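You operate a simulated robot arm through the tools that you are given. There is no shell and no other tool. Be economical: measure what you need, move in short steps, check, and stop when the job is done.

Carry out the task below with a simulated robot arm. There is one attempt and no reset: what you move stays moved.

JOB
Rub the white pack's contacts clean and shut it in the CLEAN tin.
Fine: clamp it first, free it after; use the blue hand block and put it back.

It is judged by the outcome, as a careful person would: the job done as asked, and still so three seconds after it is handed in. It fails if anything else is knocked over, pushed out of place, dropped, spilled or broken.

ROBOT AND FRAMES
A 7-joint arm with a two-finger parallel gripper, fixed in place. Base frame: the origin is at the foot of the arm, x ahead of it, y to its left, z up; the work surface is at about z = 800. Lengths are in mm, angles in degrees, forces in N, time in s.
With the tool pointing down near the work surface it reaches from about 280 to 740 mm from the base axis. Its first joint turns from -115.0 to 115.0 degrees. Payload 3.91 kg.
Tool frame: the origin (TCP) lies between the finger pads and is the grasp point; the fingertips stand 30 mm ahead of it; z points along the fingers, y is the line along which they close. Largest opening 110 mm; finger width 20, thickness 10; the body of the gripper, 48 by 112 mm, starts 55 mm behind the TCP.
Orientation is that of the tool frame in the base frame, as a unit quaternion [x, y, z, w]. With the fingers straight down and closing along the base's y, the tool's x points along the base's -x, its y along +y and its z along -z.

CONTROLS
- The arm moves only by the tool servo_tool. Its arguments are lists of equal length, an entry for each row: "delta_rot": the turn, a rotation vector about the tool's x, y, z in units of 120 degrees (1.0 is 120 degrees), a list of three; "linear": the shift along the tool's x, y, z in units of 400 mm (1.0 is 400 mm), a list of three; "fingers": the opening, from 0 (shut) to 1 (fully open). In form: {"delta_rot": [[ax, ay, az], ...], "linear": [[tx, ty, tz], ...], "fingers": [fingers, ...]}. A call has 1 to 20 rows; each row is the pose to reach, as a shift and turn from the pose commanded when the call began, along the tool's axes at that moment. A call with a number of a shift or a turn outside -1 to 1 is refused whole. A row lasts 0.2 s, in which the tool goes at most 50 mm and 8.6 degrees; a call with a longer step from one row to the next is refused whole, and so is a gripper value outside its range. A pose out of reach is approached as far as the arm can. The call stops where the force on the tool passes 50 N (or 10 N more than at its start, if that is more) or the arm is blocked; 0.2 s more then pass. Each finger travels about 108 mm/s and halts on what it meets, pressing with about 33 N; the grip force reading is that of the motor and also rises with nothing between the fingers. The clock runs only during rows and for 0.2 s after the last one: add rows that repeat a pose to give the fingers time. It gives the time, the measured TCP pose, the force on the tool (base axes), the opening and the grip force at its end, in the units of the frame above (readings bear some noise).
- Cameras (640 x 400 px; columns grow to the right, rows downward): "scene" is fixed at [219.6, 499.2, 1593.2]; the picture's right is [-0.68, -0.73, 0.00], its down [-0.52, 0.48, -0.71] and it looks along [0.52, -0.48, -0.71] (base axes); focal length 258 px, centre (320, 200). "wrist" rides on the gripper at [72, 17, -103] in the tool frame; the picture's right is [-0.23, 0.97, 0.00], its down [-0.76, -0.18, -0.62] and it looks along [-0.61, -0.14, 0.78] (tool axes); focal length 222 px, centre (320, 200). There is no depth. A picture from a camera that has moved, and an enlarged one, comes with that camera's place and axes in the base frame and with its lens.
- get_image(camera): a new picture of that camera. The clock stands still meanwhile.
- move_column(by): slides the trunk up (or, below 0, down) by that many mm; the arm rides with it, the base frame stays. It gives what a move gives, with no picture.
- enlarge(camera, box): a new picture of the part [left, top, right, bottom] of that camera's present view, enlarged. The clock stands still meanwhile.
- finish_job(): hands the job in; it is judged then, once.

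Work in short steps. Places have to be worked out from the pictures, the camera data and where the tool is seen: move nearer, look again, correct. Check each grasp and each placing, and mend what went wrong. You have 120 turns and 64 pictures in all, those below and enlarged ones among them. Open the gripper and draw the arm clear of the work before you hand the job in, unless the task says otherwise; then end with one line.

The tools are called after "Emit:" by a JSON object that holds its "api" and its "payload". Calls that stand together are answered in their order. servo_tool: Moves the arm, as the interface text tells. Its arguments: {"type":"object","properties":{"delta_rot":{"type":"array"},"linear":{"type":"array"},"fingers":{"type":"array"}},"required":["delta_rot","linear","fingers"]} The other tools are called the same way: move_column (by) slides the trunk up or down; get_image (camera) takes a picture; enlarge (camera, box) takes an enlarged picture of a part of a camera's view; finish_job () hands the job in.

At the start:

```text
time_s: 0.0
tcp_pos: [452.6, 129.1, 1371.5]
orientation: [-0.001, 1.0, 0.0, -0.001]
force: [0.3, 0.8, -0.3]
width: 109.8
grasp_force: 0.0
trunk travel left (down, up): [-825.0, 165.0]
```

scene: 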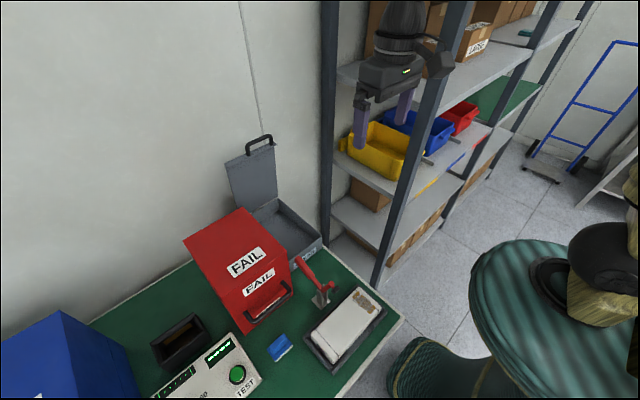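
wrist: 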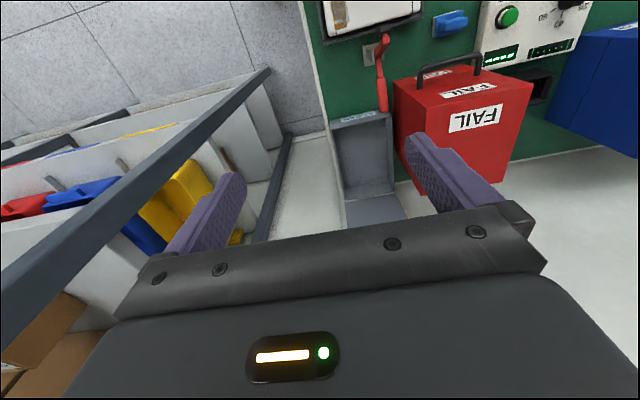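

I'll start by looking closely at the bench from both cameras.

Emit:
{"api": "enlarge", "payload": {"camera": "scene", "box": [220, 230, 420, 400]}}

Emit:
{"api": "enlarge", "payload": {"camera": "scene", "box": [0, 120, 340, 400]}}

Emit:
{"api": "enlarge", "payload": {"camera": "wrist", "box": [310, 0, 640, 210]}}

```text
2.35 times, centred on (320, 315) of scene
camera zoom: at [219.6, 499.2, 1593.2], right [-0.68, -0.73, 0.0], down [-0.52, 0.48, -0.71], along [0.52, -0.48, -0.71], focal length 606 px, centre (320, -71)
```

zoom: 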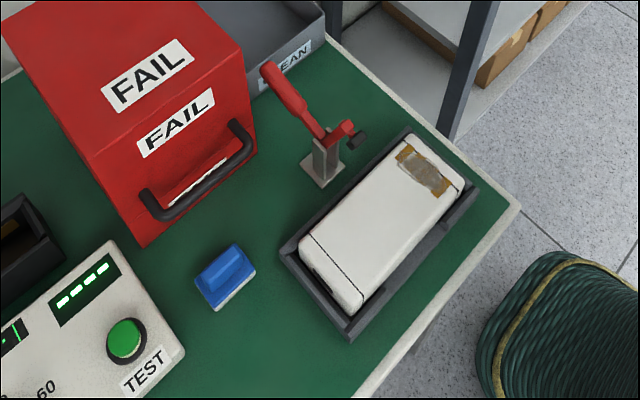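

```text
1.43 times, centred on (170, 260) of scene
camera zoom: at [219.6, 499.2, 1593.2], right [-0.68, -0.73, 0.0], down [-0.52, 0.48, -0.71], along [0.52, -0.48, -0.71], focal length 368 px, centre (534, 114)
```

zoom: 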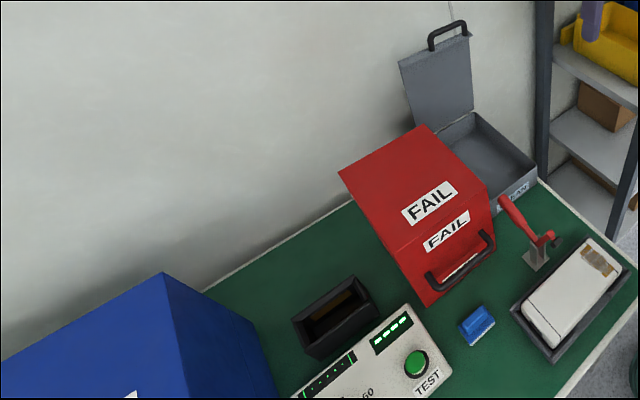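

```text
1.90 times, centred on (475, 105) of wrist
camera zoom: at [379.6, 146.4, 1474.5], right [0.23, 0.97, 0.0], down [0.76, -0.18, 0.62], along [0.61, -0.14, -0.78], focal length 423 px, centre (25, 381)
```

zoom: 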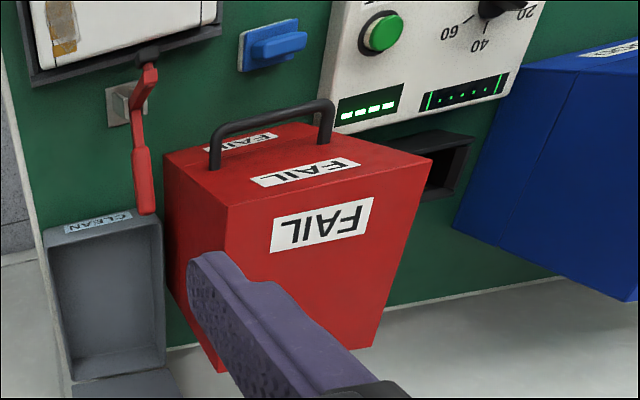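

The bench runs along y. I judge the pack tray at x 308–427, y 144–372, the clamp near (463,266), the blue block near (450,435), and the CLEAN tin at x>620, y 130–260. I'll move over the tray and lower the trunk for a closer look.

Emit:
{"api": "servo_tool", "payload": {"delta_rot": [[0, 0, 0], [0, 0, 0], [0, 0, 0], [0, 0, 0], [0, 0, 0]], "linear": [[0.065, 0.08, 0], [0.13, 0.16, 0], [0.195, 0.24, 0], [0.26, 0.32, 0], [0.325, 0.4, 0]], "fingers": [1, 1, 1, 1, 1]}}

Emit:
{"api": "move_column", "payload": {"by": -280}}

Emit:
{"api": "get_image", "payload": {"camera": "wrist"}}

Emit:
{"api": "get_image", "payload": {"camera": "scene"}}

```text
time_s: 1.2
tcp_pos: [320.4, 290.4, 1369.8]
orientation: [0.001, 1.0, 0.0, 0.0]
force: [0.3, 0.9, 0.2]
width: 110.0
grasp_force: 0.1
trunk travel left (down, up): [-825.0, 165.0]
```

```text
time_s: 4.0
tcp_pos: [321.7, 287.8, 1089.7]
orientation: [0.0, 1.0, 0.0, 0.0]
force: [0.4, 1.0, 0.6]
width: 109.7
grasp_force: 0.1
trunk travel left (down, up): [-545.0, 445.0]
```

```text
58 pictures are left
camera wrist: at [248.3, 305.6, 1193.7], right [0.23, 0.97, 0.0], down [0.76, -0.18, 0.62], along [0.61, -0.14, -0.78], focal length 222 px, centre (320, 200)
```

wrist: 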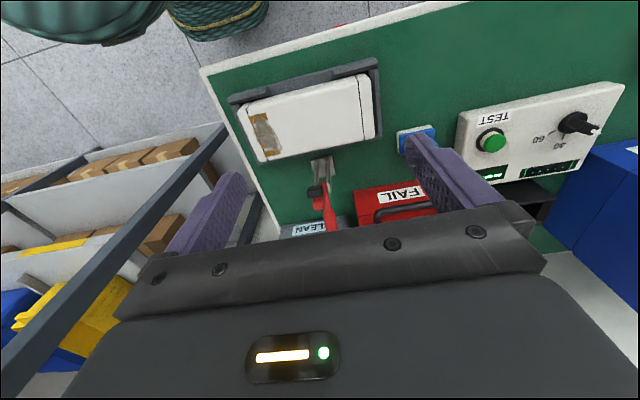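

```text
57 pictures are left
```

scene: 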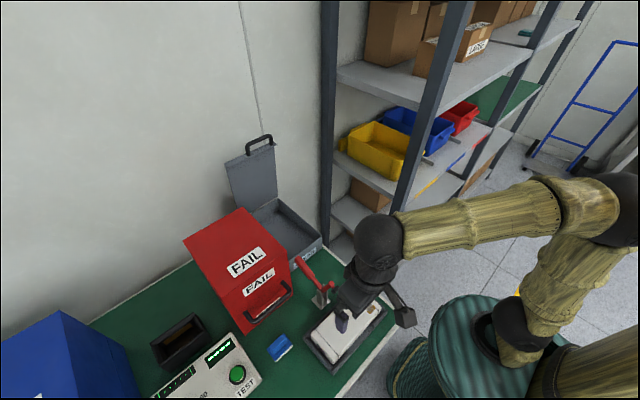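

I want a detailed look at the clamp and pack from here.

Emit:
{"api": "enlarge", "payload": {"camera": "wrist", "box": [220, 50, 460, 245]}}

Emit:
{"api": "enlarge", "payload": {"camera": "scene", "box": [215, 125, 345, 310]}}

```text
2.05 times, centred on (340, 148) of wrist
camera zoom: at [248.3, 305.6, 1193.7], right [0.23, 0.97, 0.0], down [0.76, -0.18, 0.62], along [0.61, -0.14, -0.78], focal length 456 px, centre (279, 308)
```

zoom: 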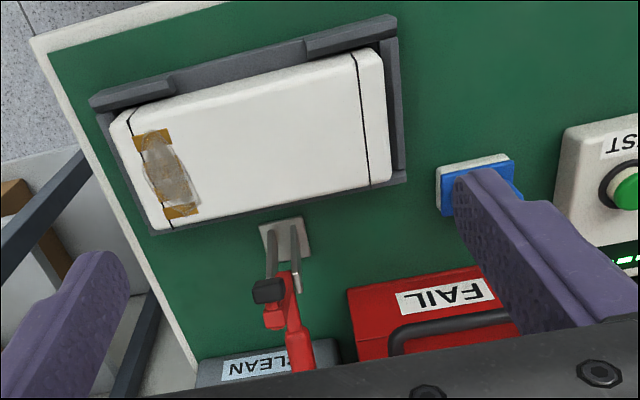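

```text
2.16 times, centred on (280, 218) of scene
camera zoom: at [219.6, 499.2, 1593.2], right [-0.68, -0.73, 0.0], down [-0.52, 0.48, -0.71], along [0.52, -0.48, -0.71], focal length 557 px, centre (406, 162)
```

zoom: 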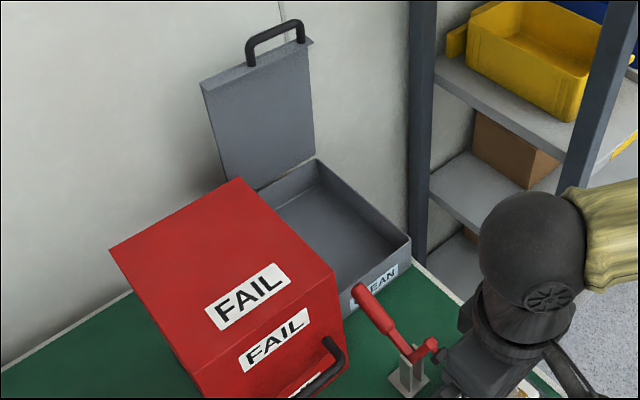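

Triangulating from the two views: handle tip ≈(584,261,908), pivot ≈(464,263,903), raised pad ≈(416,263,961). The handle lies back and must be lifted to clamp. The FAIL box starts around x 550, y 306, with its top near 1021. I'll move to above the handle and look.

Emit:
{"api": "servo_tool", "payload": {"delta_rot": [[0, 0, 0], [0, 0, 0], [0, 0, 0], [0, 0, 0], [0, 0, 0], [0, 0, 0]], "linear": [[-0.1, -0.014, 0], [-0.2, -0.028, 0], [-0.3, -0.042, 0], [-0.4, -0.056, 0], [-0.49, -0.067, 0], [-0.49, -0.067, 0.1]], "fingers": [1, 1, 1, 1, 1, 1]}}

Emit:
{"api": "get_image", "payload": {"camera": "wrist"}}

Emit:
{"api": "enlarge", "payload": {"camera": "scene", "box": [220, 200, 420, 340]}}

```text
time_s: 5.4
tcp_pos: [514.4, 260.7, 1050.0]
orientation: [-0.001, 1.0, 0.0, 0.0]
force: [0.9, 0.1, 0.9]
width: 110.1
grasp_force: 0.1
trunk travel left (down, up): [-545.0, 445.0]
```

```text
54 pictures are left
camera wrist: at [442.2, 276.9, 1152.8], right [0.23, 0.97, 0.0], down [0.76, -0.18, 0.62], along [0.61, -0.14, -0.78], focal length 222 px, centre (320, 200)
```

wrist: 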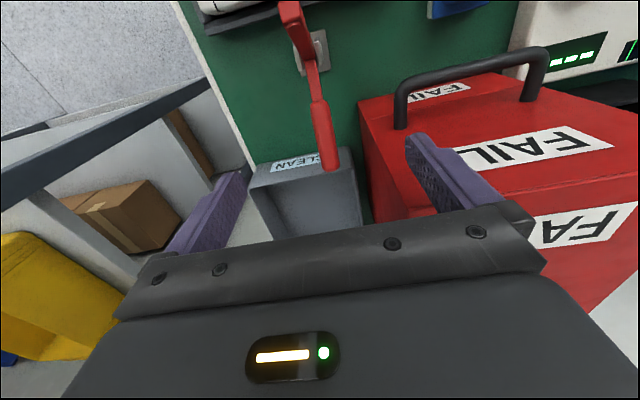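

```text
2.86 times, centred on (320, 270) of scene
camera zoom: at [219.6, 499.2, 1593.2], right [-0.68, -0.73, 0.0], down [-0.52, 0.48, -0.71], along [0.52, -0.48, -0.71], focal length 736 px, centre (320, 0)
```

zoom: 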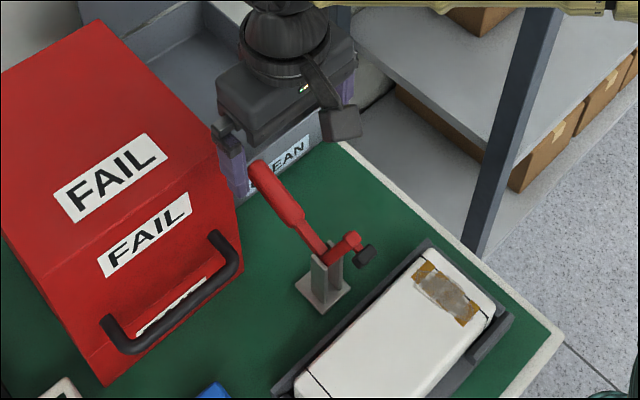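

Checking the near corner of the FAIL box against the gripper body width before descending.

Emit:
{"api": "enlarge", "payload": {"camera": "wrist", "box": [240, 0, 560, 230]}}

```text
1.74 times, centred on (400, 115) of wrist
camera zoom: at [442.2, 276.9, 1152.8], right [0.23, 0.97, 0.0], down [0.76, -0.18, 0.62], along [0.61, -0.14, -0.78], focal length 386 px, centre (181, 348)
```

zoom: 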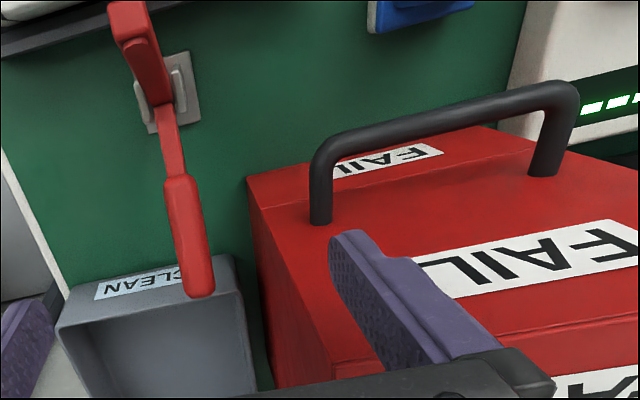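

Box front corner is at about (543,310,884) with its top near 1031, so gripping the clamp handle at x≈511 keeps the body clear. I narrow the fingers to about 50 mm and go down over the handle.

Emit:
{"api": "servo_tool", "payload": {"delta_rot": [[0, 0, 0], [0, 0, 0], [0, 0, 0], [0, 0, 0], [0, 0, 0], [0, 0, 0]], "linear": [[0.008, 0, 0], [0.008, 0, 0], [0.008, 0, 0.1], [0.008, 0, 0.2], [0.008, 0, 0.3], [0.008, 0, 0.36]], "fingers": [0.45, 0.45, 0.45, 0.45, 0.45, 0.45]}}

Emit:
{"api": "get_image", "payload": {"camera": "wrist"}}

Emit:
{"api": "enlarge", "payload": {"camera": "scene", "box": [220, 200, 420, 340]}}

```text
time_s: 6.8
tcp_pos: [513.8, 261.6, 905.9]
orientation: [0.001, 1.0, 0.001, 0.0]
force: [0.6, 0.0, 0.2]
width: 49.7
grasp_force: 0.0
trunk travel left (down, up): [-545.0, 445.0]
```

```text
51 pictures are left
camera wrist: at [440.8, 278.1, 1008.9], right [0.23, 0.97, 0.0], down [0.76, -0.18, 0.62], along [0.61, -0.14, -0.78], focal length 222 px, centre (320, 200)
```

wrist: 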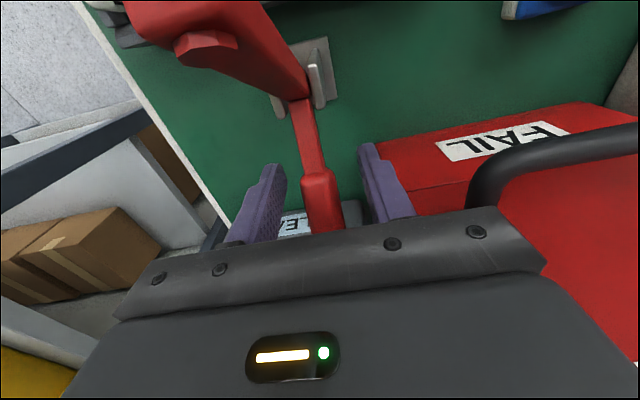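

```text
2.86 times, centred on (320, 270) of scene
camera zoom: at [219.6, 499.2, 1593.2], right [-0.68, -0.73, 0.0], down [-0.52, 0.48, -0.71], along [0.52, -0.48, -0.71], focal length 736 px, centre (320, 0)
```

zoom: 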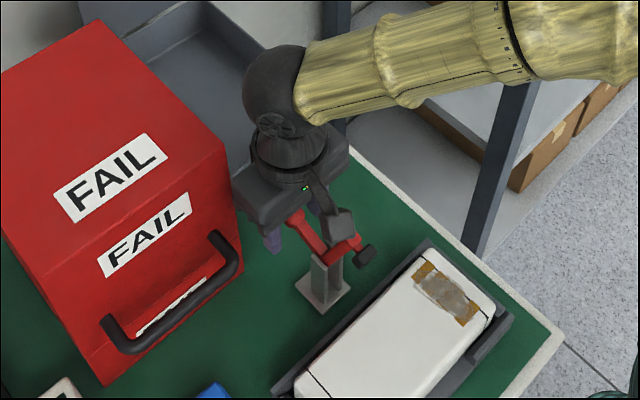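

The handle sits centred between the fingers. Close on it.

Emit:
{"api": "servo_tool", "payload": {"delta_rot": [[0, 0, 0], [0, 0, 0], [0, 0, 0]], "linear": [[0, 0, 0], [0, 0, 0], [0, 0, 0]], "fingers": [0, 0, 0]}}

```text
time_s: 7.6
tcp_pos: [514.2, 259.2, 906.6]
orientation: [0.0, 1.0, 0.0, -0.001]
force: [-4.7, -9.2, -5.4]
width: 21.8
grasp_force: 45.2
trunk travel left (down, up): [-545.0, 445.0]
```

Grip holds at 21.8 mm. Start swinging the handle up along its arc, pitching the tool at half the rate.

Emit:
{"api": "servo_tool", "payload": {"delta_rot": [[0, -0.033, 0], [0, -0.067, 0], [0, -0.1, 0], [0, -0.133, 0]], "linear": [[0.002, -0.003, -0.017], [0.007, -0.003, -0.034], [0.014, -0.003, -0.05], [0.023, -0.003, -0.065]], "fingers": [0, 0, 0, 0]}}

Emit:
{"api": "enlarge", "payload": {"camera": "scene", "box": [220, 200, 420, 340]}}

```text
time_s: 8.6
tcp_pos: [502.9, 261.2, 929.7]
orientation: [0.001, 0.991, -0.001, 0.136]
force: [-16.5, -11.8, -29.0]
width: 21.9
grasp_force: 45.1
trunk travel left (down, up): [-545.0, 445.0]
```

```text
2.86 times, centred on (320, 270) of scene
camera zoom: at [219.6, 499.2, 1593.2], right [-0.68, -0.73, 0.0], down [-0.52, 0.48, -0.71], along [0.52, -0.48, -0.71], focal length 736 px, centre (320, 0)
```

zoom: 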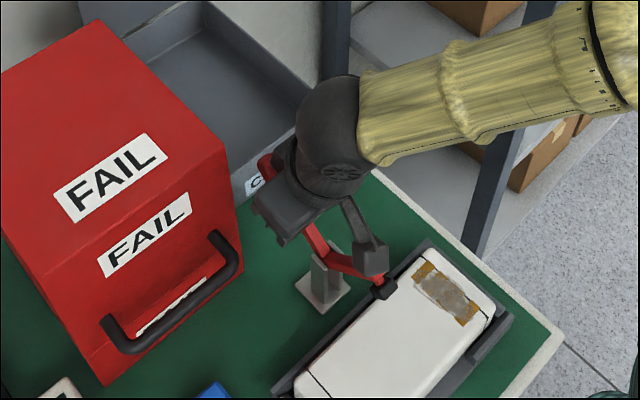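

The lever turns rigidly, pivot refined to about (465,897). I continue along the arc.

Emit:
{"api": "servo_tool", "payload": {"delta_rot": [[0, -0.033, 0], [0, -0.067, 0], [0, -0.1, 0]], "linear": [[0.014, 0, -0.009], [0.024, 0, -0.022], [0.0365, 0, -0.035]], "fingers": [0, 0, 0]}}

Emit:
{"api": "enlarge", "payload": {"camera": "scene", "box": [220, 200, 420, 340]}}

```text
time_s: 9.4
tcp_pos: [488.8, 260.7, 940.6]
orientation: [-0.001, 0.971, 0.001, 0.241]
force: [1.6, -10.9, -26.8]
width: 21.7
grasp_force: 44.9
trunk travel left (down, up): [-545.0, 445.0]
```

```text
2.86 times, centred on (320, 270) of scene
camera zoom: at [219.6, 499.2, 1593.2], right [-0.68, -0.73, 0.0], down [-0.52, 0.48, -0.71], along [0.52, -0.48, -0.71], focal length 736 px, centre (320, 0)
```

zoom: 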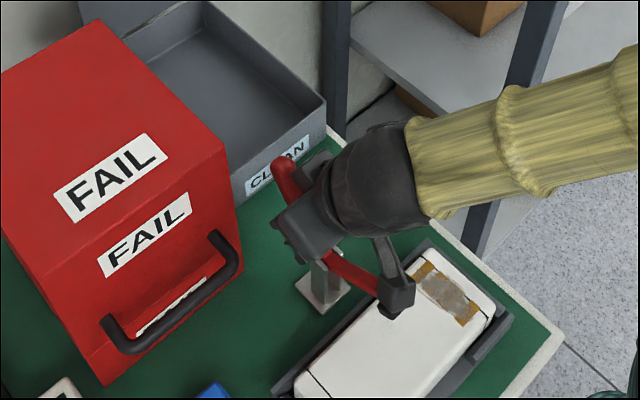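

Going well; continue toward vertical, watching for a force rise as the pad lands.

Emit:
{"api": "servo_tool", "payload": {"delta_rot": [[0, -0.033, 0], [0, -0.067, 0], [0, -0.1, 0]], "linear": [[0.011, 0, -0.0135], [0.024, 0, -0.025], [0.0385, 0, -0.035]], "fingers": [0, 0, 0]}}

Emit:
{"api": "enlarge", "payload": {"camera": "scene", "box": [220, 200, 420, 340]}}

Emit:
{"api": "get_image", "payload": {"camera": "wrist"}}

```text
time_s: 10.2
tcp_pos: [470.3, 261.2, 947.1]
orientation: [0.001, 0.939, 0.0, 0.343]
force: [17.0, -3.0, -6.5]
width: 21.6
grasp_force: 45.1
trunk travel left (down, up): [-545.0, 445.0]
```

```text
2.86 times, centred on (320, 270) of scene
camera zoom: at [219.6, 499.2, 1593.2], right [-0.68, -0.73, 0.0], down [-0.52, 0.48, -0.71], along [0.52, -0.48, -0.71], focal length 736 px, centre (320, 0)
```

zoom: 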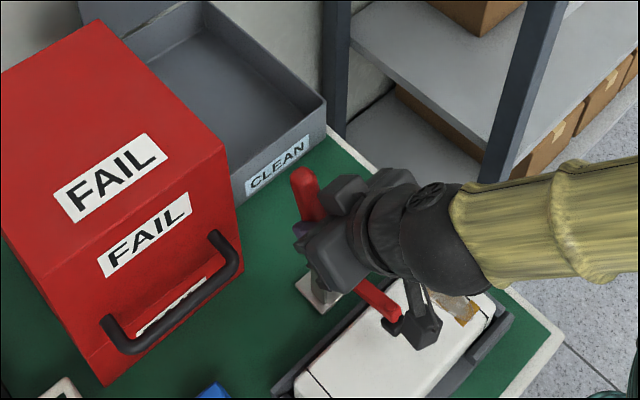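

```text
46 pictures are left
camera wrist: at [347.5, 276.5, 979.8], right [0.17, 0.97, 0.15], down [0.18, -0.18, 0.97], along [0.97, -0.14, -0.21], focal length 222 px, centre (320, 200)
```

wrist: 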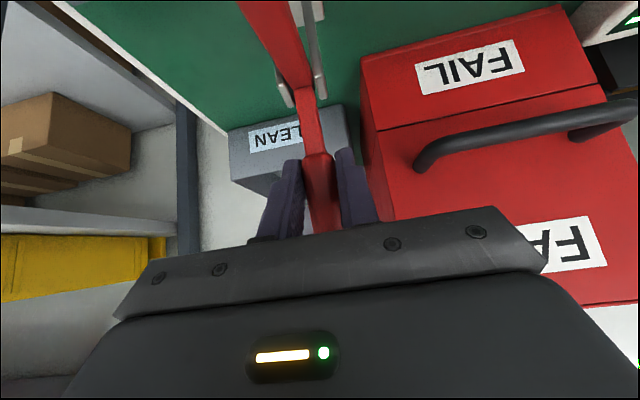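

Handle is near vertical with low force, so the pad probably hasn't landed. Continue another 24°; the force stop guards the contact.

Emit:
{"api": "servo_tool", "payload": {"delta_rot": [[0, -0.033, 0], [0, -0.067, 0], [0, -0.1, 0]], "linear": [[0.014, 0, -0.0105], [0.029, 0, -0.019], [0.045, 0, -0.026]], "fingers": [0, 0, 0]}}

Emit:
{"api": "enlarge", "payload": {"camera": "scene", "box": [220, 200, 420, 340]}}

```text
time_s: 11.0
tcp_pos: [448.1, 259.8, 943.5]
orientation: [0.001, 0.899, 0.0, 0.438]
force: [26.2, 5.0, 14.0]
width: 21.7
grasp_force: 45.4
trunk travel left (down, up): [-545.0, 445.0]
```

```text
2.86 times, centred on (320, 270) of scene
camera zoom: at [219.6, 499.2, 1593.2], right [-0.68, -0.73, 0.0], down [-0.52, 0.48, -0.71], along [0.52, -0.48, -0.71], focal length 736 px, centre (320, 0)
```

zoom: 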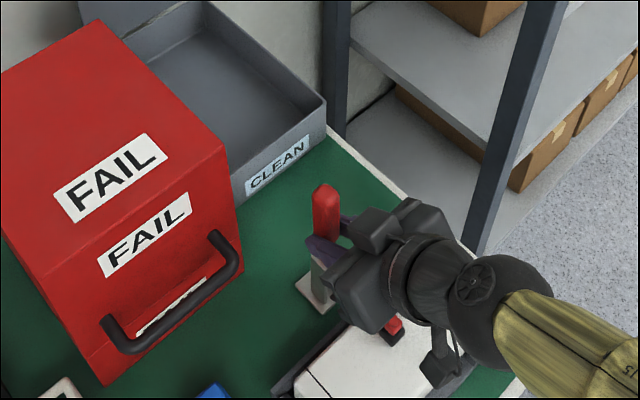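

Nearly there; the pad looks close to the pack top. A little further, turning the tool at the full rate to keep the palm off the handle.

Emit:
{"api": "servo_tool", "payload": {"delta_rot": [[0, -0.05, 0], [0, -0.1, 0]], "linear": [[0.012, 0, -0.006], [0.024, 0, -0.011]], "fingers": [0, 0]}}

Emit:
{"api": "get_image", "payload": {"camera": "wrist"}}

Emit:
{"api": "enlarge", "payload": {"camera": "scene", "box": [260, 240, 400, 350]}}

```text
time_s: 11.6
tcp_pos: [442.4, 260.1, 937.7]
orientation: [0.008, 0.852, 0.006, 0.524]
force: [-3.3, 33.1, -0.9]
width: 21.7
grasp_force: 45.4
trunk travel left (down, up): [-545.0, 445.0]
```

```text
44 pictures are left
camera wrist: at [316.3, 277.8, 919.4], right [0.11, 0.97, 0.22], down [-0.21, -0.19, 0.96], along [0.97, -0.15, 0.19], focal length 222 px, centre (320, 200)
```

wrist: 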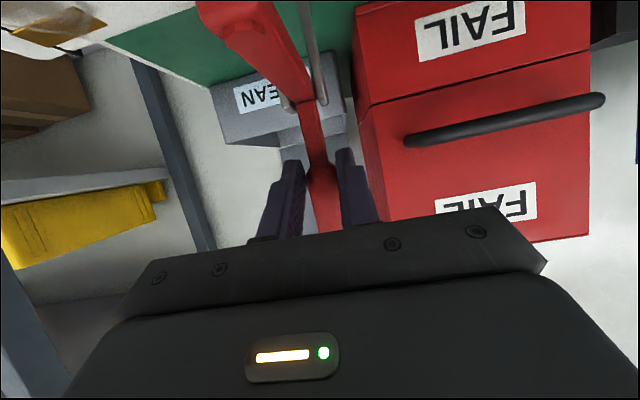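

```text
3.64 times, centred on (330, 295) of scene
camera zoom: at [219.6, 499.2, 1593.2], right [-0.68, -0.73, 0.0], down [-0.52, 0.48, -0.71], along [0.52, -0.48, -0.71], focal length 937 px, centre (284, -146)
```

zoom: 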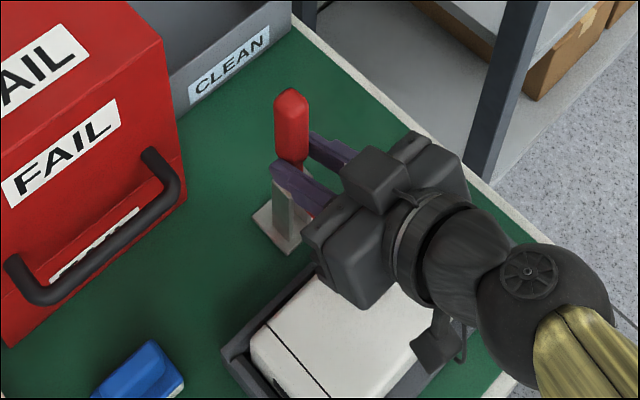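

A lateral force of 33 N has appeared, so I open the fingers, back straight off along the tool axis, and look at the clamp.

Emit:
{"api": "servo_tool", "payload": {"delta_rot": [[0, 0, 0], [0, 0, 0], [0, 0, 0], [0, 0, 0], [0, 0, 0]], "linear": [[0, 0, 0], [0, 0, 0], [0, 0, -0.06], [-0.02, 0, -0.15], [-0.1, 0, -0.25]], "fingers": [0.45, 0.45, 0.45, 0.45, 0.45]}}

Emit:
{"api": "get_image", "payload": {"camera": "wrist"}}

Emit:
{"api": "enlarge", "payload": {"camera": "scene", "box": [260, 240, 400, 350]}}

```text
refused: row 5 steps farther than a row can; nothing moved
```

```text
42 pictures are left
camera wrist: at [316.3, 277.8, 919.4], right [0.11, 0.97, 0.22], down [-0.21, -0.19, 0.96], along [0.97, -0.15, 0.19], focal length 222 px, centre (320, 200)
```

wrist: 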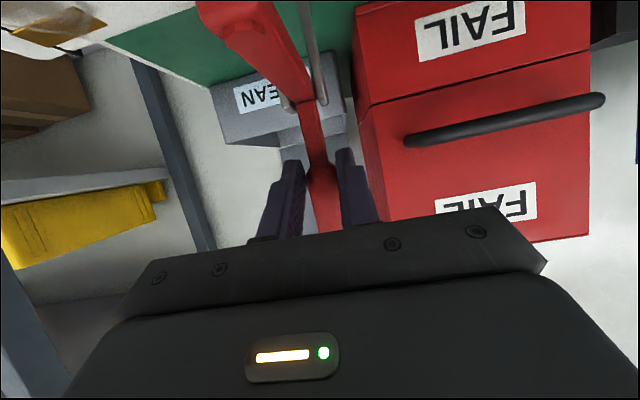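

```text
3.64 times, centred on (330, 295) of scene
camera zoom: at [219.6, 499.2, 1593.2], right [-0.68, -0.73, 0.0], down [-0.52, 0.48, -0.71], along [0.52, -0.48, -0.71], focal length 937 px, centre (284, -146)
```

zoom: 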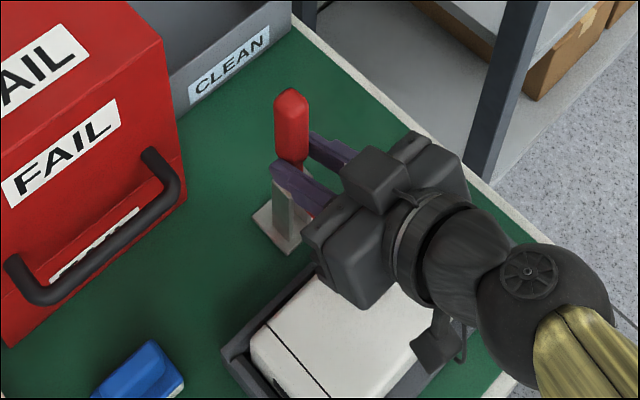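

That call was refused because its last step was too long. I resend it with smaller steps.

Emit:
{"api": "servo_tool", "payload": {"delta_rot": [[0, 0, 0], [0, 0, 0], [0, 0, 0], [0, 0, 0], [0, 0, 0], [0, 0, 0]], "linear": [[0, 0, 0], [0, 0, 0], [0, 0, -0.06], [-0.02, 0, -0.15], [-0.06, 0, -0.22], [-0.12, 0, -0.28]], "fingers": [0.45, 0.45, 0.45, 0.45, 0.45, 0.45]}}

```text
time_s: 13.1
tcp_pos: [367.1, 314.3, 993.2]
orientation: [-0.068, 0.785, 0.011, 0.616]
force: [-0.6, 0.1, -0.4]
width: 49.5
grasp_force: 0.0
out of reach, approached as far as the arm can: row 3, 4
trunk travel left (down, up): [-545.0, 445.0]
stopped in row 6: the arm was blocked; the commanded pose is now the measured one
```

The arm drifted near its folding limit and ended at y=314. Checking the scene.

Emit:
{"api": "get_image", "payload": {"camera": "scene"}}

```text
40 pictures are left
```

scene: 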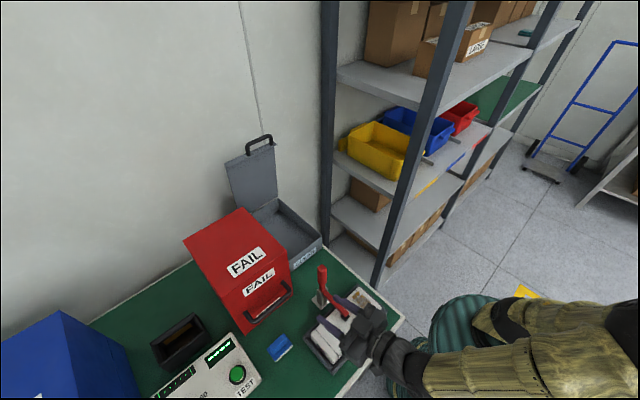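

Everything is still upright. I raise the trunk and then turn the tool back to straight down.

Emit:
{"api": "move_column", "payload": {"by": 150}}

Emit:
{"api": "servo_tool", "payload": {"delta_rot": [[0.0012, 0.0634, 0.007], [0.0023, 0.127, 0.014], [0.0035, 0.19, 0.021], [0.0046, 0.254, 0.028], [0.0058, 0.317, 0.035], [0.007, 0.38, 0.042], [0.008, 0.444, 0.049], [0.0092, 0.507, 0.056], [0.0104, 0.571, 0.063], [0.0115, 0.634, 0.07], [0.0115, 0.634, 0.07]], "linear": [[0, 0, 0], [0, 0, 0], [0, 0, 0], [0, 0, 0], [0, 0, 0], [0, 0, 0], [0, 0, 0], [0, 0, 0], [0, 0, 0], [0, 0, 0], [0, 0, 0]], "fingers": [0.45, 0.45, 0.45, 0.45, 0.45, 0.45, 0.45, 0.45, 0.45, 0.45, 0.45]}}

Emit:
{"api": "get_image", "payload": {"camera": "wrist"}}

```text
time_s: 14.8
tcp_pos: [365.5, 315.9, 1142.7]
orientation: [-0.069, 0.785, 0.01, 0.615]
force: [-0.5, -0.3, 0.1]
width: 49.5
grasp_force: 0.1
trunk travel left (down, up): [-695.0, 295.0]
```

```text
time_s: 17.2
tcp_pos: [363.8, 316.1, 1142.7]
orientation: [0.0, 1.0, -0.001, 0.001]
force: [-0.1, 0.9, -0.2]
width: 49.4
grasp_force: 0.0
trunk travel left (down, up): [-695.0, 295.0]
```

```text
39 pictures are left
camera wrist: at [291.2, 332.6, 1246.6], right [0.23, 0.97, 0.0], down [0.76, -0.18, 0.62], along [0.61, -0.14, -0.78], focal length 222 px, centre (320, 200)
```

wrist: 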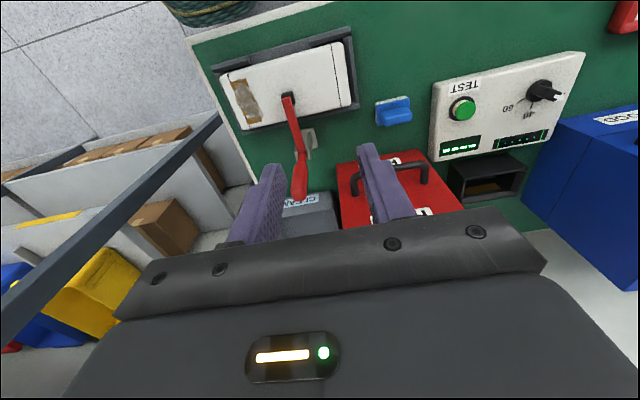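

Tool restored and the clamp appears to be on the pack. One close view from the scene camera to confirm.

Emit:
{"api": "enlarge", "payload": {"camera": "scene", "box": [260, 250, 400, 370]}}

Emit:
{"api": "enlarge", "payload": {"camera": "wrist", "box": [200, 20, 420, 210]}}

```text
3.33 times, centred on (330, 310) of scene
camera zoom: at [219.6, 499.2, 1593.2], right [-0.68, -0.73, 0.0], down [-0.52, 0.48, -0.71], along [0.52, -0.48, -0.71], focal length 859 px, centre (287, -167)
```

zoom: 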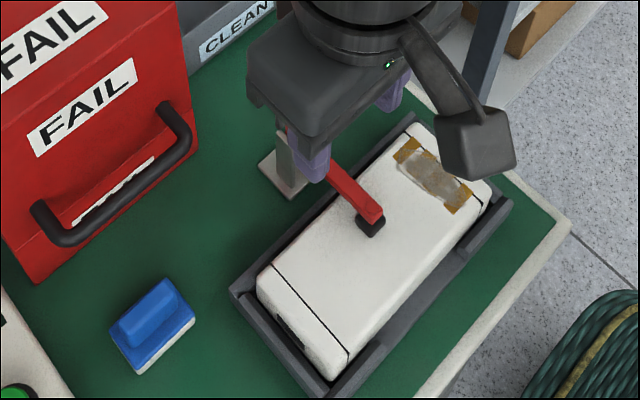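

```text
2.11 times, centred on (310, 115) of wrist
camera zoom: at [291.2, 332.6, 1246.6], right [0.23, 0.97, 0.0], down [0.76, -0.18, 0.62], along [0.61, -0.14, -0.78], focal length 468 px, centre (341, 379)
```

zoom: 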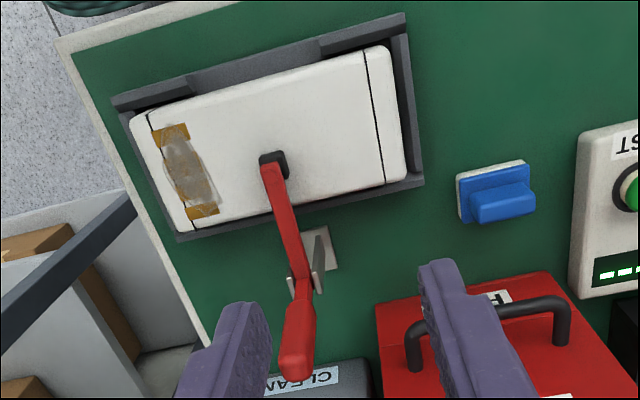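

The clamp pad is on the pack. The contact strip is about x 335–403, y 174–198, and the block about (449,435), 38×56 mm with its ridge along y. I move above the block to look.

Emit:
{"api": "servo_tool", "payload": {"delta_rot": [[0, 0, 0], [0, 0, 0], [0, 0, 0], [0, 0, 0], [0, 0, 0], [0, 0, 0], [0, 0, 0], [0, 0, 0]], "linear": [[-0.053, 0.074, 0], [-0.106, 0.148, 0], [-0.159, 0.222, 0], [-0.2125, 0.2975, 0], [-0.2125, 0.2975, 0.09], [-0.2125, 0.2975, 0.18], [-0.2125, 0.2975, 0.27], [-0.2125, 0.2975, 0.36]], "fingers": [0.8, 0.8, 0.8, 0.8, 0.8, 0.8, 0.8, 0.8]}}

Emit:
{"api": "get_image", "payload": {"camera": "wrist"}}

```text
time_s: 19.0
tcp_pos: [450.6, 432.7, 1000.2]
orientation: [0.0, 1.0, -0.002, -0.001]
force: [1.1, -0.3, -0.6]
width: 88.1
grasp_force: 0.1
trunk travel left (down, up): [-695.0, 295.0]
```

```text
36 pictures are left
camera wrist: at [377.5, 450.3, 1103.4], right [0.22, 0.97, 0.0], down [0.76, -0.17, 0.62], along [0.61, -0.14, -0.78], focal length 222 px, centre (320, 200)
```

wrist: 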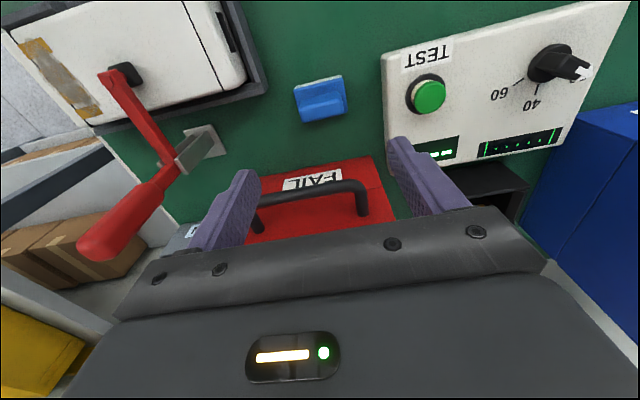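

Block at about (450,435.5). Lower to z 895 and look again.

Emit:
{"api": "servo_tool", "payload": {"delta_rot": [[0, 0, 0], [0, 0, 0], [0, 0, 0]], "linear": [[0, 0.007, 0.09], [0, 0.007, 0.18], [0, 0.007, 0.2625]], "fingers": [0.8, 0.8, 0.8]}}

Emit:
{"api": "enlarge", "payload": {"camera": "wrist", "box": [200, 40, 460, 210]}}

Emit:
{"api": "enlarge", "payload": {"camera": "scene", "box": [240, 300, 340, 380]}}

```text
time_s: 19.8
tcp_pos: [451.1, 436.1, 896.1]
orientation: [-0.001, 1.0, -0.001, 0.0]
force: [1.0, -0.6, -0.2]
width: 88.0
grasp_force: 0.0
trunk travel left (down, up): [-695.0, 295.0]
```

```text
2.35 times, centred on (330, 125) of wrist
camera zoom: at [377.1, 453.5, 999.0], right [0.23, 0.97, 0.0], down [0.76, -0.18, 0.62], along [0.61, -0.14, -0.78], focal length 523 px, centre (296, 376)
```

zoom: 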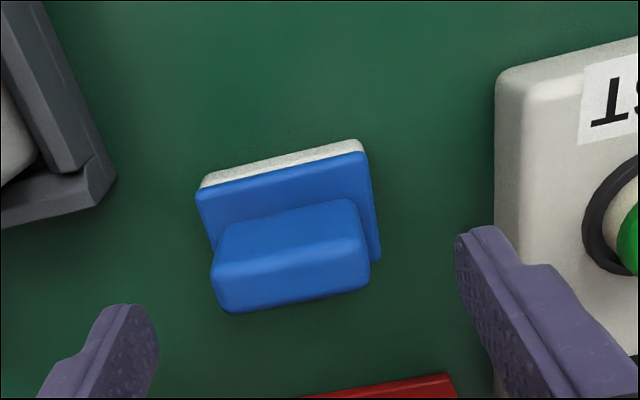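

```text
5.00 times, centred on (290, 340) of scene
camera zoom: at [219.6, 499.2, 1593.2], right [-0.68, -0.73, 0.0], down [-0.52, 0.48, -0.71], along [0.52, -0.48, -0.71], focal length 1288 px, centre (470, -500)
```

zoom: 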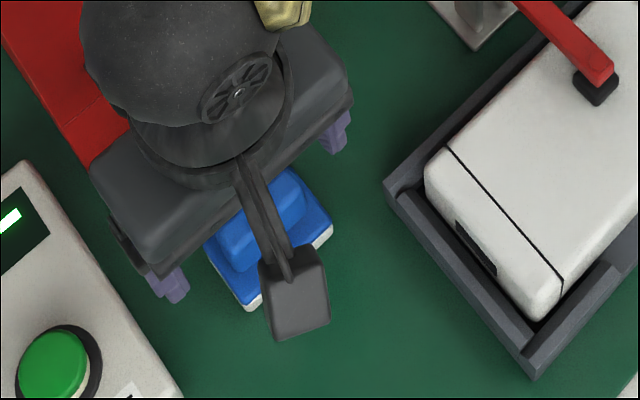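

The block is aligned with the axes, its ridge about 44 mm long at y 415–459, with ledges at each end. I go down to z≈849 and grip the ridge end to end.

Emit:
{"api": "servo_tool", "payload": {"delta_rot": [[0, 0, 0], [0, 0, 0], [0, 0, 0], [0, 0, 0], [0, 0, 0], [0, 0, 0]], "linear": [[0, 0, 0.06], [0, 0, 0.1175], [0, 0, 0.1175], [0, 0, 0.1175], [0, 0, 0.1175], [0, 0, 0.1175]], "fingers": [0.7, 0.7, 0.0, 0.0, 0.0, 0.0]}}

Emit:
{"api": "enlarge", "payload": {"camera": "wrist", "box": [200, 40, 460, 210]}}

```text
time_s: 21.2
tcp_pos: [449.6, 436.4, 848.4]
orientation: [-0.001, 1.0, 0.0, 0.0]
force: [-0.1, 0.2, -0.5]
width: 59.3
grasp_force: 33.4
trunk travel left (down, up): [-695.0, 295.0]
```

```text
2.35 times, centred on (330, 125) of wrist
camera zoom: at [377.0, 452.3, 950.2], right [0.23, 0.97, 0.0], down [0.76, -0.18, 0.62], along [0.61, -0.14, -0.78], focal length 523 px, centre (296, 376)
```

zoom: 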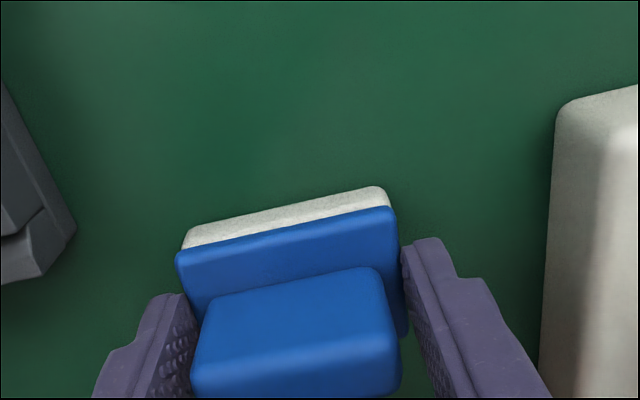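

The fingers closed on the 59 mm base plate rather than the ridge. I open slightly and go 6 mm lower for a surer hold on the plate.

Emit:
{"api": "servo_tool", "payload": {"delta_rot": [[0, 0, 0], [0, 0, 0], [0, 0, 0], [0, 0, 0], [0, 0, 0]], "linear": [[0, 0, 0], [0, 0, 0.015], [0, 0, 0.015], [0, 0, 0.015], [0, 0, 0.015]], "fingers": [0.62, 0.62, 0.0, 0.0, 0.0]}}

Emit:
{"api": "servo_tool", "payload": {"delta_rot": [[0, 0, 0], [0, 0, 0], [0, 0, 0], [0, 0, 0]], "linear": [[0, 0, -0.05], [0, 0, -0.12], [0, 0, -0.2], [0, 0, -0.28]], "fingers": [0, 0, 0, 0]}}

Emit:
{"api": "get_image", "payload": {"camera": "wrist"}}

```text
time_s: 22.4
tcp_pos: [451.6, 435.2, 841.5]
orientation: [-0.001, 1.0, 0.0, 0.0]
force: [-0.1, -1.2, 4.0]
width: 59.4
grasp_force: 33.1
trunk travel left (down, up): [-695.0, 295.0]
```

```text
time_s: 23.4
tcp_pos: [449.0, 438.4, 952.8]
orientation: [-0.001, 1.0, -0.001, -0.001]
force: [0.2, 0.2, -1.2]
width: 59.2
grasp_force: 33.1
trunk travel left (down, up): [-695.0, 295.0]
```

```text
32 pictures are left
camera wrist: at [377.5, 454.1, 1056.4], right [0.23, 0.97, 0.0], down [0.76, -0.17, 0.62], along [0.61, -0.14, -0.78], focal length 222 px, centre (320, 200)
```

wrist: 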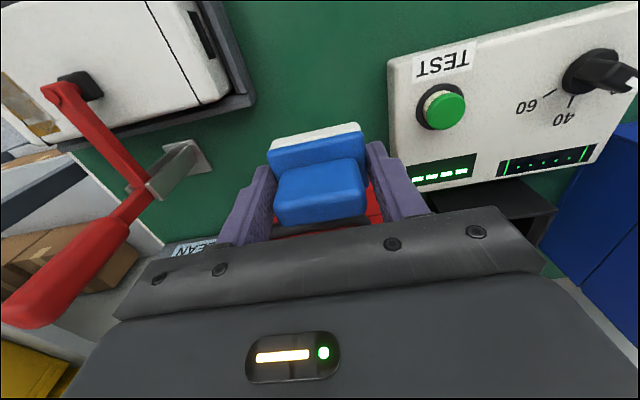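

The block is held, bottom about 41.5 mm below the TCP. I raise to z 1070 to clear the clamp handle, then cross to above the contact strip.

Emit:
{"api": "servo_tool", "payload": {"delta_rot": [[0, 0, 0], [0, 0, 0], [0, 0, 0], [0, 0, 0], [0, 0, 0], [0, 0, 0], [0, 0, 0], [0, 0, 0], [0, 0, 0], [0, 0, 0]], "linear": [[0, 0, -0.1], [0, 0, -0.2], [0, 0, -0.29], [0.034, -0.105, -0.29], [0.068, -0.21, -0.29], [0.101, -0.315, -0.29], [0.135, -0.42, -0.29], [0.169, -0.525, -0.29], [0.2, -0.63, -0.29], [0.2, -0.63, -0.29]], "fingers": [0, 0, 0, 0, 0, 0, 0, 0, 0, 0]}}

Emit:
{"api": "get_image", "payload": {"camera": "wrist"}}

```text
time_s: 25.6
tcp_pos: [368.1, 184.7, 1070.1]
orientation: [-0.001, 1.0, -0.002, 0.001]
force: [-0.8, -0.4, -0.3]
width: 59.5
grasp_force: 32.9
trunk travel left (down, up): [-695.0, 295.0]
```

```text
31 pictures are left
camera wrist: at [295.4, 200.8, 1171.9], right [0.22, 0.97, 0.0], down [0.76, -0.17, 0.62], along [0.61, -0.14, -0.78], focal length 222 px, centre (320, 200)
```

wrist: 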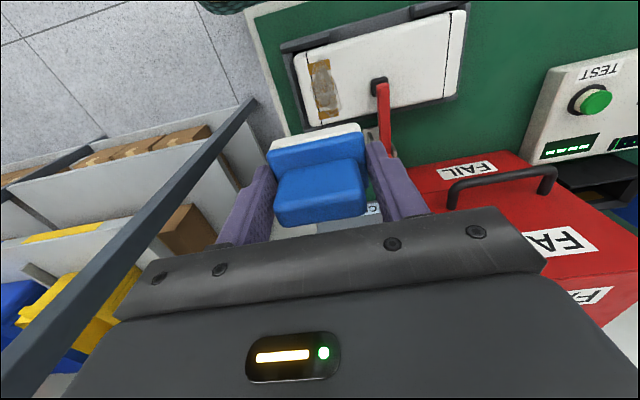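

Strip confirmed at x 333–403, y≈188. Descend to just above the pack.

Emit:
{"api": "servo_tool", "payload": {"delta_rot": [[0, 0, 0], [0, 0, 0], [0, 0, 0], [0, 0, 0], [0, 0, 0]], "linear": [[0, 0.006, 0.1], [0, 0.006, 0.2], [0, 0.006, 0.3], [0, 0.006, 0.39], [0, 0.006, 0.435]], "fingers": [0, 0, 0, 0, 0]}}

Emit:
{"api": "enlarge", "payload": {"camera": "scene", "box": [280, 230, 420, 350]}}

```text
time_s: 26.8
tcp_pos: [369.0, 188.0, 897.0]
orientation: [0.0, 1.0, 0.0, 0.003]
force: [1.7, -2.2, 27.6]
width: 59.3
grasp_force: 32.4
trunk travel left (down, up): [-695.0, 295.0]
```

```text
3.33 times, centred on (350, 290) of scene
camera zoom: at [219.6, 499.2, 1593.2], right [-0.68, -0.73, 0.0], down [-0.52, 0.48, -0.71], along [0.52, -0.48, -0.71], focal length 859 px, centre (220, -100)
```

zoom: 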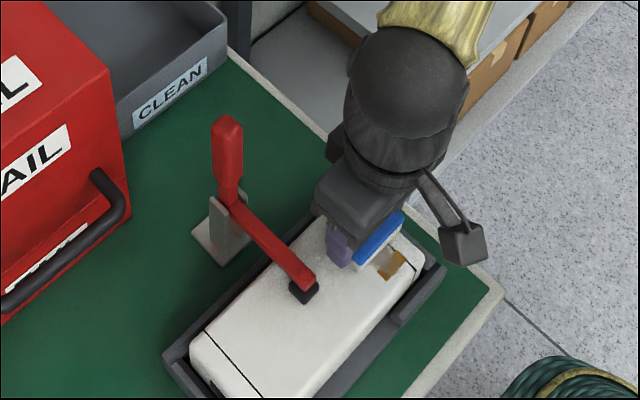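

The block is already pressing on the pack with 28 N, so the top is at about z 855. I ease off slightly and make rubbing strokes along the strip.

Emit:
{"api": "servo_tool", "payload": {"delta_rot": [[0, 0, 0], [0, 0, 0], [0, 0, 0], [0, 0, 0], [0, 0, 0], [0, 0, 0], [0, 0, 0], [0, 0, 0], [0, 0, 0], [0, 0, 0], [0, 0, 0], [0, 0, 0]], "linear": [[0, 0, -0.001], [0.022, 0, -0.001], [0.042, 0, -0.001], [0.022, 0, -0.001], [0, 0, -0.001], [-0.022, 0, -0.001], [-0.042, 0, -0.001], [-0.022, 0, -0.001], [0, 0, -0.001], [0.022, 0, -0.001], [0.042, 0, -0.001], [0.042, 0, -0.001]], "fingers": [0, 0, 0, 0, 0, 0, 0, 0, 0, 0, 0, 0]}}

Emit:
{"api": "enlarge", "payload": {"camera": "scene", "box": [280, 230, 420, 350]}}

```text
time_s: 29.4
tcp_pos: [352.4, 186.3, 895.2]
orientation: [0.0, 1.0, -0.002, 0.001]
force: [-0.7, 0.0, -0.9]
width: 59.1
grasp_force: 32.9
trunk travel left (down, up): [-695.0, 295.0]
```

```text
3.33 times, centred on (350, 290) of scene
camera zoom: at [219.6, 499.2, 1593.2], right [-0.68, -0.73, 0.0], down [-0.52, 0.48, -0.71], along [0.52, -0.48, -0.71], focal length 859 px, centre (220, -100)
```

zoom: 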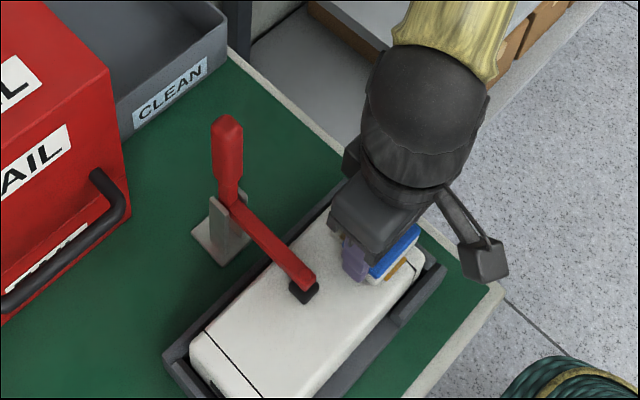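

No force remains at z≈895, so the earlier reading was transient or the block settled in the grip. I feel downward slowly at the strip's centre.

Emit:
{"api": "servo_tool", "payload": {"delta_rot": [[0, 0, 0], [0, 0, 0], [0, 0, 0], [0, 0, 0]], "linear": [[-0.021, 0, 0], [-0.042, 0, 0], [-0.042, 0, 0.0025], [-0.042, 0, 0.005]], "fingers": [0, 0, 0, 0]}}

```text
time_s: 30.4
tcp_pos: [371.0, 187.0, 896.5]
orientation: [0.0, 1.0, -0.001, 0.001]
force: [5.3, -5.5, 27.3]
width: 59.3
grasp_force: 32.9
trunk travel left (down, up): [-695.0, 295.0]
```

Contact is real: 27 N about 2 mm below the earlier command. I rub at this level eased by 0.4 mm, about 20 N.

Emit:
{"api": "servo_tool", "payload": {"delta_rot": [[0, 0, 0], [0, 0, 0], [0, 0, 0], [0, 0, 0], [0, 0, 0], [0, 0, 0], [0, 0, 0], [0, 0, 0], [0, 0, 0], [0, 0, 0], [0, 0, 0], [0, 0, 0], [0, 0, 0], [0, 0, 0], [0, 0, 0], [0, 0, 0], [0, 0, 0]], "linear": [[0.022, 0, -0.001], [0.044, 0, -0.001], [0.022, 0, -0.001], [0, 0, -0.001], [-0.022, 0, -0.001], [-0.044, 0, -0.001], [-0.022, 0, -0.001], [0, 0, -0.001], [0.022, 0, -0.001], [0.044, 0, -0.001], [0.022, 0, -0.001], [0, 0, -0.001], [-0.022, 0, -0.001], [-0.044, 0, -0.001], [-0.022, 0, -0.001], [0, 0, -0.001], [0, 0, -0.001]], "fingers": [0, 0, 0, 0, 0, 0, 0, 0, 0, 0, 0, 0, 0, 0, 0, 0, 0]}}

```text
time_s: 34.0
tcp_pos: [369.9, 188.1, 894.9]
orientation: [-0.001, 1.0, -0.002, 0.0]
force: [-0.5, 1.0, -0.7]
width: 59.2
grasp_force: 32.7
trunk travel left (down, up): [-695.0, 295.0]
```

Force fell to zero again, so the block may be creeping up in the grip. I lift and look at both the strip and the block.

Emit:
{"api": "servo_tool", "payload": {"delta_rot": [[0, 0, 0], [0, 0, 0], [0, 0, 0]], "linear": [[0, 0, -0.1], [0, 0, -0.2], [0, 0, -0.3]], "fingers": [0, 0, 0]}}

Emit:
{"api": "get_image", "payload": {"camera": "wrist"}}

Emit:
{"api": "enlarge", "payload": {"camera": "scene", "box": [300, 220, 420, 330]}}

```text
time_s: 34.8
tcp_pos: [368.3, 186.1, 1014.3]
orientation: [0.0, 1.0, -0.001, 0.0]
force: [-0.5, -0.7, -0.1]
width: 59.1
grasp_force: 33.0
trunk travel left (down, up): [-695.0, 295.0]
```

```text
28 pictures are left
camera wrist: at [296.1, 202.4, 1117.3], right [0.23, 0.97, 0.0], down [0.76, -0.18, 0.62], along [0.61, -0.14, -0.78], focal length 222 px, centre (320, 200)
```

wrist: 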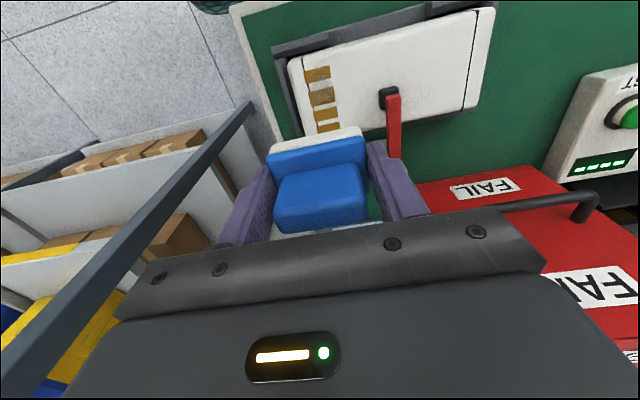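

```text
3.64 times, centred on (360, 275) of scene
camera zoom: at [219.6, 499.2, 1593.2], right [-0.68, -0.73, 0.0], down [-0.52, 0.48, -0.71], along [0.52, -0.48, -0.71], focal length 937 px, centre (174, -73)
```

zoom: 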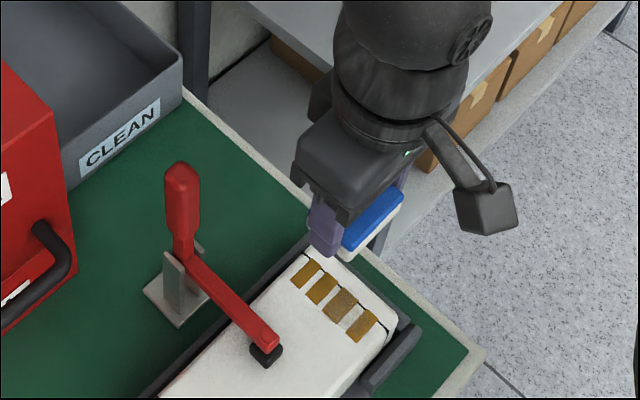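

The dirt is coming off: four brass contacts now show. Zoom in to see the remains.

Emit:
{"api": "enlarge", "payload": {"camera": "wrist", "box": [280, 50, 370, 140]}}

```text
4.44 times, centred on (325, 95) of wrist
camera zoom: at [296.1, 202.4, 1117.3], right [0.23, 0.97, 0.0], down [0.76, -0.18, 0.62], along [0.61, -0.14, -0.78], focal length 987 px, centre (298, 667)
```

zoom: 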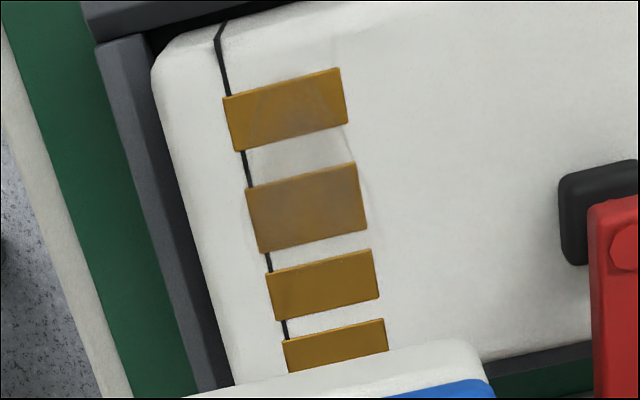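

Faint grey remains on the two contacts at low x. I go back down, centring at x≈356, and feel for contact.

Emit:
{"api": "servo_tool", "payload": {"delta_rot": [[0, 0, 0], [0, 0, 0], [0, 0, 0], [0, 0, 0], [0, 0, 0]], "linear": [[0.03, 0, 0.1], [0.03, 0, 0.2], [0.03, 0, 0.29], [0.03, 0, 0.302], [0.03, 0, 0.306]], "fingers": [0, 0, 0, 0, 0]}}

```text
time_s: 36.0
tcp_pos: [357.8, 186.1, 893.9]
orientation: [-0.001, 1.0, 0.001, 0.002]
force: [2.3, -2.0, 27.5]
width: 59.2
grasp_force: 32.9
trunk travel left (down, up): [-695.0, 295.0]
```

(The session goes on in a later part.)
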